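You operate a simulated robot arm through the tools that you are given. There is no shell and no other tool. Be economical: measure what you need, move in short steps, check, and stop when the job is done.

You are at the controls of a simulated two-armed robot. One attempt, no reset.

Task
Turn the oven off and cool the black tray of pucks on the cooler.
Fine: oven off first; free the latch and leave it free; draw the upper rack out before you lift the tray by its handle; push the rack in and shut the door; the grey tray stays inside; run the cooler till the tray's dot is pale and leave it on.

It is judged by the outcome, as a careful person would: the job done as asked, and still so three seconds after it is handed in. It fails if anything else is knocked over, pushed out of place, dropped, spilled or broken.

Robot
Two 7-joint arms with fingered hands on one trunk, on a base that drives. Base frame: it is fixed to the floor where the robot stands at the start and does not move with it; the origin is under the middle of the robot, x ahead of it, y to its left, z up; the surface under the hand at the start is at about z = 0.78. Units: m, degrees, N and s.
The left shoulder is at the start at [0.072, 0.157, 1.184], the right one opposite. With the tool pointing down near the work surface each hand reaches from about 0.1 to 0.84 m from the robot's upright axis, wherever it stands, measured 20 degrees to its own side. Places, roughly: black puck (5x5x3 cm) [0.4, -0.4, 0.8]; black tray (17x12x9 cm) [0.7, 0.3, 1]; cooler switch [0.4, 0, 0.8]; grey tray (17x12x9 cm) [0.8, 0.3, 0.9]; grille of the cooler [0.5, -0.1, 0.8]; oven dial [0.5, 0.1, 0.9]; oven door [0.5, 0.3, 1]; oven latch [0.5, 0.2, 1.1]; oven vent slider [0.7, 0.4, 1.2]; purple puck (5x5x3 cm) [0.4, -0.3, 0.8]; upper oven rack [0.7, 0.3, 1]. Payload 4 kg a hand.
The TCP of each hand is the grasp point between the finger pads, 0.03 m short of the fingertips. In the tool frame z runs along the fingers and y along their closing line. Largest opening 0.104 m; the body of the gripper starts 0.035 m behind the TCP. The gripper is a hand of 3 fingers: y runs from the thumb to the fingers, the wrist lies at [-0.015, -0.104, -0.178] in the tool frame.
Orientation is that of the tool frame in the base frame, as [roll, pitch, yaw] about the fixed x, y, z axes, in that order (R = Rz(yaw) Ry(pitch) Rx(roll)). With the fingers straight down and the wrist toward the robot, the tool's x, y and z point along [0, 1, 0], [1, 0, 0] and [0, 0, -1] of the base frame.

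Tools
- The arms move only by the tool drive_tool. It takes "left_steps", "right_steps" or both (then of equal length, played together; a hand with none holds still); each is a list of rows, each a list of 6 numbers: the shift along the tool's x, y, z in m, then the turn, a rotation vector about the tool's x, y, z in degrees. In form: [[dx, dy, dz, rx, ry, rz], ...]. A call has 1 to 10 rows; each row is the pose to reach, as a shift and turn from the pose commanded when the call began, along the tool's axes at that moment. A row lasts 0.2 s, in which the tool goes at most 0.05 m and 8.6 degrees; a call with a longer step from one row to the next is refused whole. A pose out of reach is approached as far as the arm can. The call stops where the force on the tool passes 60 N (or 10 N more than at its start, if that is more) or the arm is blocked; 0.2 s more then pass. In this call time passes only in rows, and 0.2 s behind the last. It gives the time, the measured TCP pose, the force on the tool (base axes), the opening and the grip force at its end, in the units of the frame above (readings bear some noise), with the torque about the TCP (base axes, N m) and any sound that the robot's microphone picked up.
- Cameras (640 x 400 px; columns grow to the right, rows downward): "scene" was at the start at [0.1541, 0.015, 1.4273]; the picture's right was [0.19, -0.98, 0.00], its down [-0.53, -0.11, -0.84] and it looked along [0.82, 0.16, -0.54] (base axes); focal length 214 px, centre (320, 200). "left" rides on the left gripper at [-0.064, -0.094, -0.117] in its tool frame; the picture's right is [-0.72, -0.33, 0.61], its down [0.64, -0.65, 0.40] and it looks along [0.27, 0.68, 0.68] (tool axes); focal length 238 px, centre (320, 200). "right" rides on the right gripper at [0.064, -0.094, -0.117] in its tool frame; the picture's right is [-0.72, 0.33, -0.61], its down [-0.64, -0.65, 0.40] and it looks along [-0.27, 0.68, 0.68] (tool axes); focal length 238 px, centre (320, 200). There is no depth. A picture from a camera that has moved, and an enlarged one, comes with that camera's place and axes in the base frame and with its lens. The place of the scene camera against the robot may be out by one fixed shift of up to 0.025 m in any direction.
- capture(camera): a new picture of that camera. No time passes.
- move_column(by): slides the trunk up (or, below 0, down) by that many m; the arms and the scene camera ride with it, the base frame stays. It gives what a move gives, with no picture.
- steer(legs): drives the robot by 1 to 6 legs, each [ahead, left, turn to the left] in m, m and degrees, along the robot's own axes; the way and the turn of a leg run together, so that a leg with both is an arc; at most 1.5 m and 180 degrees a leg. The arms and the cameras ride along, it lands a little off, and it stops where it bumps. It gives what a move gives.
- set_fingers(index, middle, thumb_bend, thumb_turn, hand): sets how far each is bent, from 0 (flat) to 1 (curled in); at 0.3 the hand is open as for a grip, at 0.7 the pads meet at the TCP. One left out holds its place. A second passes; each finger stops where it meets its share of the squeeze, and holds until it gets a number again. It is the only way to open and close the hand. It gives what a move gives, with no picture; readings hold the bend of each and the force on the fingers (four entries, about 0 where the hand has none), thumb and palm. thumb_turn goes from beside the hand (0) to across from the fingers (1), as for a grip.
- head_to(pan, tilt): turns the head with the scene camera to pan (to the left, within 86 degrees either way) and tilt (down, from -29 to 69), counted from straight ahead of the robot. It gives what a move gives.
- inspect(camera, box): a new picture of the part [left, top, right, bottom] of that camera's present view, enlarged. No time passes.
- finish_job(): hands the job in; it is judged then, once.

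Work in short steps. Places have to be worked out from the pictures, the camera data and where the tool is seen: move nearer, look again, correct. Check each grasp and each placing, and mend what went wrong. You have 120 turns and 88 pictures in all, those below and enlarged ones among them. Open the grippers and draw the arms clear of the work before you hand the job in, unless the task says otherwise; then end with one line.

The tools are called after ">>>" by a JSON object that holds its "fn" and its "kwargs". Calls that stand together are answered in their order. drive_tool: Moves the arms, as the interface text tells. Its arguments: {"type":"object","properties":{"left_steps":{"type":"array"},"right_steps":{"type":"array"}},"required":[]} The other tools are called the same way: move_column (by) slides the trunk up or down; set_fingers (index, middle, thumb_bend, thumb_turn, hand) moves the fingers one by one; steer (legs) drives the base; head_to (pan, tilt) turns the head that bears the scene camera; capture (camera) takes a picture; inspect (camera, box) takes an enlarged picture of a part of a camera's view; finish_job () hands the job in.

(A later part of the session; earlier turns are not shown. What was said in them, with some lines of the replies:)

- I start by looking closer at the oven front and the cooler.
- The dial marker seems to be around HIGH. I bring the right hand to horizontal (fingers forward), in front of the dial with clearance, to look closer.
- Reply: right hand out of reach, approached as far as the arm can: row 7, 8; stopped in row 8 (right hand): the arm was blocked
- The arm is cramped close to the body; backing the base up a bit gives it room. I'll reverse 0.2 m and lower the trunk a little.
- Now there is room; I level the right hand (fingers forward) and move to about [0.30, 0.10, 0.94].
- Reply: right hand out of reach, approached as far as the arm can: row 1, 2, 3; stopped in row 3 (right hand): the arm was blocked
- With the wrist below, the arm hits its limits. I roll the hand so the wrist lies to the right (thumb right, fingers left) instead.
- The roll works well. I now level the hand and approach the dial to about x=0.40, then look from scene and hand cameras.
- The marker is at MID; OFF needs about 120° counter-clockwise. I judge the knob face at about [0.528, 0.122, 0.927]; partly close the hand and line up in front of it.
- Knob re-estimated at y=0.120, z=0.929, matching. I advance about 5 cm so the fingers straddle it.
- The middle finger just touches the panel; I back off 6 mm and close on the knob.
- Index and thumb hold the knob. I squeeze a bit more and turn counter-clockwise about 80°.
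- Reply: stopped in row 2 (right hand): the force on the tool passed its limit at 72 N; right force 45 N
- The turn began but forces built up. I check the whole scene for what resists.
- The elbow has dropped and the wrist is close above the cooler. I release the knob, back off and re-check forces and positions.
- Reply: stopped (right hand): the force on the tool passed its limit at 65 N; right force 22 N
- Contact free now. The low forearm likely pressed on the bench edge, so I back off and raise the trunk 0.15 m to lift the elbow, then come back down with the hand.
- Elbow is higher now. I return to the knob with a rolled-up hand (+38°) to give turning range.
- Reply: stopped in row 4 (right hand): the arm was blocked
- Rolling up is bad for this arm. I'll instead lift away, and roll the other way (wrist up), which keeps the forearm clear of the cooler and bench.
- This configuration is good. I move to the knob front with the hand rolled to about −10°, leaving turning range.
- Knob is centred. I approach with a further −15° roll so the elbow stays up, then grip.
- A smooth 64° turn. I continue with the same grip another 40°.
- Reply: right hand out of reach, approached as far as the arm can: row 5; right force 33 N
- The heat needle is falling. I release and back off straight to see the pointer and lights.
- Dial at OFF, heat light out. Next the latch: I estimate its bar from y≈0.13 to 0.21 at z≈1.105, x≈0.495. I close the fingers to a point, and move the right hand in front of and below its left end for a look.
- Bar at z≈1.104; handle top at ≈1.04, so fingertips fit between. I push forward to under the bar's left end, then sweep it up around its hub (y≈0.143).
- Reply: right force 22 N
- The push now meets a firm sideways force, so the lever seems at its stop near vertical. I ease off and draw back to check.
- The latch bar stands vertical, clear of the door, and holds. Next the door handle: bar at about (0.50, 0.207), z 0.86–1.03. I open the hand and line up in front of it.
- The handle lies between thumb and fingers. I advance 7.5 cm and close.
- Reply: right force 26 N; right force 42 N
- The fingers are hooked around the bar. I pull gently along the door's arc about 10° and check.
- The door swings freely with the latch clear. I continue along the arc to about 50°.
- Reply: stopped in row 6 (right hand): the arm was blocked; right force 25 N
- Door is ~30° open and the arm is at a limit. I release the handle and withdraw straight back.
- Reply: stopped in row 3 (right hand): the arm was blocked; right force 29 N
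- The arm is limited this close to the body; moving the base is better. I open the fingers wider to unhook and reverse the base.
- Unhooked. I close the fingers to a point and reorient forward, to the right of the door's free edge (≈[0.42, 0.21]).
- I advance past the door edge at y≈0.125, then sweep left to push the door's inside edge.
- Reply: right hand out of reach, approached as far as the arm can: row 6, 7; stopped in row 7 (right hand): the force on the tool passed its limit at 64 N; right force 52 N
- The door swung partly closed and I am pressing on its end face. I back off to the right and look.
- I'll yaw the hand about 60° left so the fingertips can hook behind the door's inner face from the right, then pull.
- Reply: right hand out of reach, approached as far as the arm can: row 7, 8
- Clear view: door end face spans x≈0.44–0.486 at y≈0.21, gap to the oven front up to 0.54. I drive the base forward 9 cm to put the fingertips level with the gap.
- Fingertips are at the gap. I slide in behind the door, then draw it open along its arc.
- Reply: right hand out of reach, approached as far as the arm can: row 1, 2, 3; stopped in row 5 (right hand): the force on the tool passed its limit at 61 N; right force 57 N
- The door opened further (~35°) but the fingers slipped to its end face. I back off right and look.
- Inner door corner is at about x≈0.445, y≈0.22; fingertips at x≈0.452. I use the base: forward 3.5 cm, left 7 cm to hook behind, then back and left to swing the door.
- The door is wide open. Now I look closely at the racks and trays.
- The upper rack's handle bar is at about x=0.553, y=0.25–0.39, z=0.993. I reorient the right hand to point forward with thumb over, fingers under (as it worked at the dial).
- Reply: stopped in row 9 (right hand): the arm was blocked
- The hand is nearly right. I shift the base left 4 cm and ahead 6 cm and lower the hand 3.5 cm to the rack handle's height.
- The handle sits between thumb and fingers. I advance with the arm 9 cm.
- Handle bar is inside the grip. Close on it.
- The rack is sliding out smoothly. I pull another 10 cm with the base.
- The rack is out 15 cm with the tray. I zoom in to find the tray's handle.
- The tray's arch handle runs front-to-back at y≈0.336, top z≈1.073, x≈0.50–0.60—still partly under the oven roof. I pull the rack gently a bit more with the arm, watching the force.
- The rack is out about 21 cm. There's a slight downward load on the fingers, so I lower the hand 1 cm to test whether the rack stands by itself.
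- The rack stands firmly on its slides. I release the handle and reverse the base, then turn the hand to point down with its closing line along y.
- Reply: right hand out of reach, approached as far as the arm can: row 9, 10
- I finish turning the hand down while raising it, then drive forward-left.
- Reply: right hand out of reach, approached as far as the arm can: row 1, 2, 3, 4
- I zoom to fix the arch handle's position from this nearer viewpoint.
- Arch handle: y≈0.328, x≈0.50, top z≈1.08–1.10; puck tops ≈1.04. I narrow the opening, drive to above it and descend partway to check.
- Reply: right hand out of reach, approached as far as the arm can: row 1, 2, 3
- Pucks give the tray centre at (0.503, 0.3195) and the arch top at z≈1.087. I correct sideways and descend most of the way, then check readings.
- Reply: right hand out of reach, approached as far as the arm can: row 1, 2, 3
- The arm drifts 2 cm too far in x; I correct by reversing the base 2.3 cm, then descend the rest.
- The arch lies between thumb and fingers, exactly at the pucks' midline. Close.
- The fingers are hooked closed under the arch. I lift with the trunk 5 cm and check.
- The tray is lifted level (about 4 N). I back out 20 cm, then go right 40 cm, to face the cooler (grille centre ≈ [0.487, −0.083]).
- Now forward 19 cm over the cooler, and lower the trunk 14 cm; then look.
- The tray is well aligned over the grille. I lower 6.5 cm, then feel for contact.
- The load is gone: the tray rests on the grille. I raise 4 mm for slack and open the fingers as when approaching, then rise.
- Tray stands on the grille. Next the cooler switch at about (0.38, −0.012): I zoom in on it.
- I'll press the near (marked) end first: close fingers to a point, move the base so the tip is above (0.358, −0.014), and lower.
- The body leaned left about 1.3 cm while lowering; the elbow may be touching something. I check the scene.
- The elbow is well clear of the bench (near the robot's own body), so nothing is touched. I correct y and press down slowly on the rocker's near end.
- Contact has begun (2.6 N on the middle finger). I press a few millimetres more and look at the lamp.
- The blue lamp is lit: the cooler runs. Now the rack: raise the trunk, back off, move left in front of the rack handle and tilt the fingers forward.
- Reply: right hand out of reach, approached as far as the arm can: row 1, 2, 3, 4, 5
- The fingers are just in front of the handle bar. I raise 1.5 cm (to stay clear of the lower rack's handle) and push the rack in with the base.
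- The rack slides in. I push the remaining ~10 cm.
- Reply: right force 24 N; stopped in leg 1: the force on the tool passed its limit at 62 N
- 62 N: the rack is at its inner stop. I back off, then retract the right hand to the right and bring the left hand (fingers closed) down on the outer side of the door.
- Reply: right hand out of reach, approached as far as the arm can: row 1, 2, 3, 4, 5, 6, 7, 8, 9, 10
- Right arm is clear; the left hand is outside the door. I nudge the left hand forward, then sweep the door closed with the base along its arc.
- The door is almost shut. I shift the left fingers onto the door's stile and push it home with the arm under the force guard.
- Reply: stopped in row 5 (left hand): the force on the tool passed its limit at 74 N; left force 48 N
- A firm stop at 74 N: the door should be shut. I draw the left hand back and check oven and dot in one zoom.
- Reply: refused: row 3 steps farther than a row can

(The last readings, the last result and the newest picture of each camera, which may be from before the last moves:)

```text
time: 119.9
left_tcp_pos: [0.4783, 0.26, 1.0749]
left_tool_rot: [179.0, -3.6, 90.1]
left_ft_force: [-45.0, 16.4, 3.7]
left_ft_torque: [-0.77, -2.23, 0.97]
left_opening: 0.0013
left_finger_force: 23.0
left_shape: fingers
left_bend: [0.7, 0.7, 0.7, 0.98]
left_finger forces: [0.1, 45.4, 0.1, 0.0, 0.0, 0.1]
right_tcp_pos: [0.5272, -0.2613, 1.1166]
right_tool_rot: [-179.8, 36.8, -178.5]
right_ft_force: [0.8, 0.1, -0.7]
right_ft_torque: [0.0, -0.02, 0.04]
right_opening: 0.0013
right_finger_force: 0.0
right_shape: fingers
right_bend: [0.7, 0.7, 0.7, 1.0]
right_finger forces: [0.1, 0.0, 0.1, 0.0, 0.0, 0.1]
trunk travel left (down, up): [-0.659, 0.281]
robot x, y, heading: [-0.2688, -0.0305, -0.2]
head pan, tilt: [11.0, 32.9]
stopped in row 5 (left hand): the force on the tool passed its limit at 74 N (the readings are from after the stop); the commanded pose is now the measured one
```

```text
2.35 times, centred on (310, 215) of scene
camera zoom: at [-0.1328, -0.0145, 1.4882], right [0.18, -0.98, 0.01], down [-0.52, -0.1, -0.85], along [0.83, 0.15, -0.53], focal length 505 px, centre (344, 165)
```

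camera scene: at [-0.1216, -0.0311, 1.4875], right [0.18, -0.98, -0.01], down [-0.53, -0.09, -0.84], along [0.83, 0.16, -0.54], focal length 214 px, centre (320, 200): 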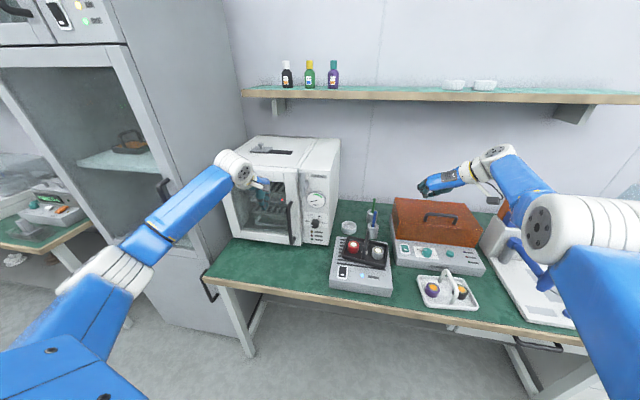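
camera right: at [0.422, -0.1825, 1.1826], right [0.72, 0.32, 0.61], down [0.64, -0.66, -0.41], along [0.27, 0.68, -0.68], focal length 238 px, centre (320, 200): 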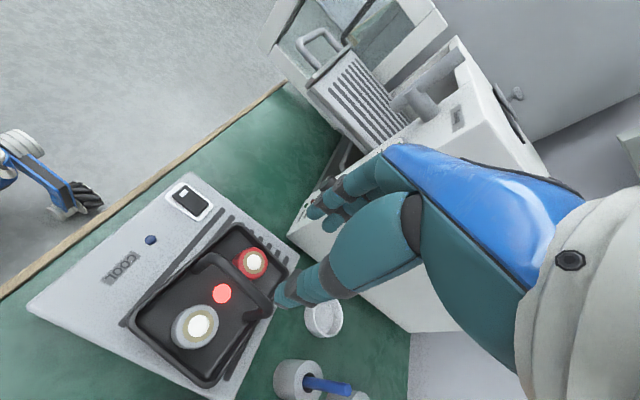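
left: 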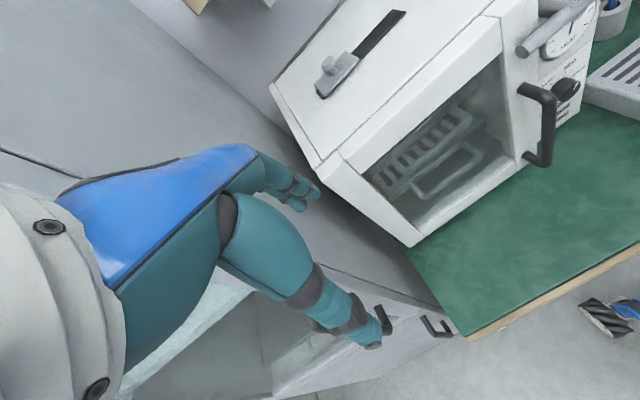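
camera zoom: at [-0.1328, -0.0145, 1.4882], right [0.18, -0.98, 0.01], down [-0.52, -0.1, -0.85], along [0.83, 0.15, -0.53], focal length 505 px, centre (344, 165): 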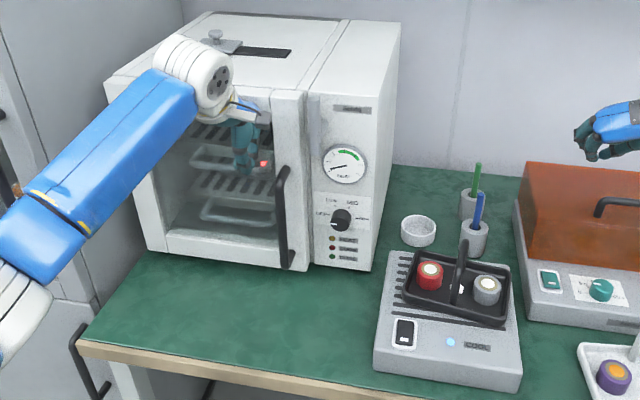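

The door is flush and the tray's dot looks pale already. I draw the left arm back in smaller steps and check once more.

>>> {"fn": "drive_tool", "kwargs": {"left_steps": [[0.0, -0.03, 0, 0, 0, 0], [0.0, -0.06, 0, 0, 0, 0], [0.0, -0.095, -0.01, 0, 0, 0], [0.02, -0.13, -0.03, 0, 0, 0], [0.04, -0.16, -0.06, 0, 0, 0]]}}

>>> {"fn": "steer", "kwargs": {"legs": [[-0.2, 0, 0]]}}

>>> {"fn": "set_fingers", "kwargs": {"hand": "right", "index": 0.3, "middle": 0.3, "thumb_bend": 0.3}}

>>> {"fn": "set_fingers", "kwargs": {"hand": "left", "index": 0.3, "middle": 0.3, "thumb_bend": 0.3}}

>>> {"fn": "inspect", "kwargs": {"camera": "scene", "box": [220, 110, 440, 270]}}

```text
time: 121.1
left_tcp_pos: [0.3281, 0.2903, 1.1293]
left_tool_rot: [179.1, -3.5, 89.2]
left_ft_force: [-0.8, -0.3, 0.0]
left_ft_torque: [-0.01, -0.01, -0.01]
left_opening: 0.0014
left_finger_force: 0.1
left_shape: fingers
left_bend: [0.7, 0.7, 0.7, 0.98]
left_finger forces: [0.0, 0.0, 0.0, 0.0, 0.0, 0.0]
right_tcp_pos: [0.5438, -0.2638, 1.1172]
right_tool_rot: [-179.6, 37.3, -178.3]
right_ft_force: [-0.6, 0.0, 0.5]
right_ft_torque: [0.02, -0.03, 0.0]
right_opening: 0.0015
right_finger_force: 0.0
right_shape: fingers
right_bend: [0.7, 0.7, 0.7, 1.0]
right_finger forces: [0.1, 0.1, 0.1, 0.1, 0.1, 0.0]
trunk travel left (down, up): [-0.659, 0.281]
robot x, y, heading: [-0.2677, -0.0348, -0.6]
head pan, tilt: [11.0, 32.9]
```

```text
time: 122.7
left_tcp_pos: [0.1378, 0.2934, 1.1259]
left_tool_rot: [179.3, -3.4, 89.4]
left_ft_force: [0.4, 0.2, -0.5]
left_ft_torque: [-0.03, 0.02, -0.02]
left_opening: 0.0012
left_finger_force: 0.0
left_shape: fingers
left_bend: [0.7, 0.7, 0.7, 0.98]
left_finger forces: [0.0, 0.0, 0.0, 0.1, 0.0, 0.0]
right_tcp_pos: [0.3544, -0.2605, 1.1106]
right_tool_rot: [-179.7, 37.0, -178.1]
right_ft_force: [0.6, -0.2, 0.4]
right_ft_torque: [0.0, 0.05, -0.02]
right_opening: 0.0011
right_finger_force: 0.0
right_shape: fingers
right_bend: [0.7, 0.7, 0.7, 1.0]
right_finger forces: [0.0, 0.0, 0.0, 0.1, 0.0, 0.1]
trunk travel left (down, up): [-0.659, 0.281]
robot x, y, heading: [-0.4667, -0.0268, -0.5]
head pan, tilt: [11.0, 32.9]
```

```text
time: 123.7
left_tcp_pos: [0.1312, 0.2944, 1.1287]
left_tool_rot: [179.0, -3.4, 89.4]
left_ft_force: [1.1, 0.5, -0.4]
left_ft_torque: [0.0, 0.0, 0.01]
left_opening: 0.0011
left_finger_force: 0.0
left_shape: fingers
left_bend: [0.7, 0.7, 0.7, 0.98]
left_finger forces: [0.1, 0.0, 0.0, 0.0, 0.0, 0.1]
right_tcp_pos: [0.351, -0.2609, 1.1252]
right_tool_rot: [-179.3, 38.4, -177.9]
right_ft_force: [-1.1, 0.0, -0.4]
right_ft_torque: [0.02, 0.02, 0.05]
right_opening: 0.1026
right_finger_force: 0.1
right_shape: fingers
right_bend: [0.3, 0.3, 0.3, 0.98]
right_finger forces: [0.0, 0.1, 0.1, 0.0, 0.0, 0.0]
trunk travel left (down, up): [-0.659, 0.281]
robot x, y, heading: [-0.4641, -0.0283, -0.7]
head pan, tilt: [11.0, 32.9]
```

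```text
time: 124.7
left_tcp_pos: [0.1318, 0.2943, 1.1293]
left_tool_rot: [179.1, -3.4, 89.4]
left_ft_force: [-0.5, -1.0, -0.4]
left_ft_torque: [0.0, 0.01, 0.03]
left_opening: 0.1026
left_finger_force: 0.1
left_shape: fingers
left_bend: [0.3, 0.3, 0.3, 0.98]
left_finger forces: [0.1, 0.0, 0.1, 0.0, 0.0, 0.1]
right_tcp_pos: [0.353, -0.2615, 1.1244]
right_tool_rot: [-179.2, 38.4, -177.8]
right_ft_force: [0.1, 0.2, -0.1]
right_ft_torque: [0.01, 0.01, 0.02]
right_opening: 0.1027
right_finger_force: 0.0
right_shape: fingers
right_bend: [0.3, 0.3, 0.3, 0.98]
right_finger forces: [0.0, 0.0, 0.1, 0.1, 0.1, 0.1]
trunk travel left (down, up): [-0.659, 0.281]
robot x, y, heading: [-0.4599, -0.0303, -0.3]
head pan, tilt: [11.0, 32.9]
```

```text
2.50 times, centred on (330, 190) of scene
camera zoom: at [-0.3081, -0.0169, 1.4861], right [0.18, -0.98, 0.0], down [-0.54, -0.1, -0.84], along [0.82, 0.15, -0.55], focal length 536 px, centre (295, 225)
```

zoom: 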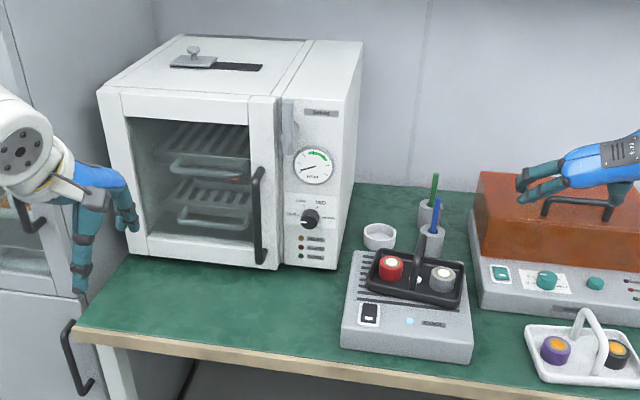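

Everything seems in place; I use the last picture for a closer look at the door seam, latch, lamp and dot.

>>> {"fn": "inspect", "kwargs": {"camera": "scene", "box": [290, 130, 400, 240]}}

```text
3.64 times, centred on (345, 185) of scene
camera zoom: at [-0.3081, -0.0169, 1.4861], right [0.18, -0.98, 0.0], down [-0.54, -0.1, -0.84], along [0.82, 0.15, -0.55], focal length 780 px, centre (229, 254)
```

zoom: 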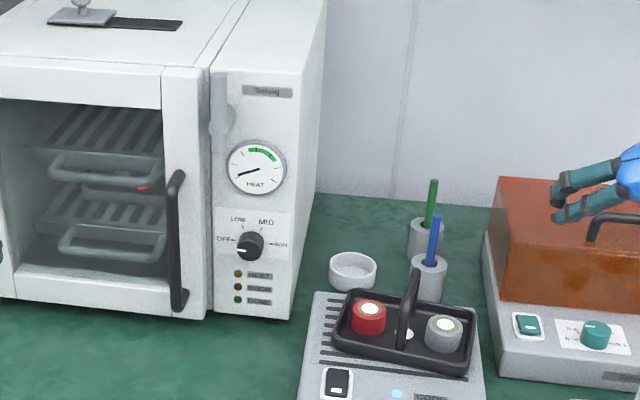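

Door shut (DOOR lamp out), latch free, dial OFF, dot pale, cooler lamp lit. I draw the robot back another 15 cm so the arms are clear.

>>> {"fn": "steer", "kwargs": {"legs": [[-0.15, 0, 0]]}}

>>> {"fn": "finish_job", "kwargs": {}}

```text
time: 126.1
left_tcp_pos: [-0.0197, 0.2973, 1.1276]
left_tool_rot: [179.1, -3.4, 89.6]
left_ft_force: [0.7, 0.4, -0.4]
left_ft_torque: [0.01, 0.02, 0.0]
left_opening: 0.1027
left_finger_force: 0.0
left_shape: fingers
left_bend: [0.3, 0.3, 0.3, 0.98]
left_finger forces: [0.0, 0.0, 0.0, 0.1, 0.0, 0.1]
right_tcp_pos: [0.2052, -0.256, 1.1236]
right_tool_rot: [-179.3, 38.5, -177.6]
right_ft_force: [-0.3, 0.7, 0.4]
right_ft_torque: [0.01, 0.03, -0.01]
right_opening: 0.1029
right_finger_force: 0.1
right_shape: fingers
right_bend: [0.3, 0.3, 0.3, 0.98]
right_finger forces: [0.0, 0.1, 0.1, 0.1, 0.0, 0.0]
trunk travel left (down, up): [-0.659, 0.281]
robot x, y, heading: [-0.6158, -0.031, -0.3]
head pan, tilt: [11.0, 32.9]
```

```text
The job is handed in.
```

The oven is off, its latch is free, the rack is in and the door is shut with the grey tray inside; the black tray is on the running cooler with its dot pale.
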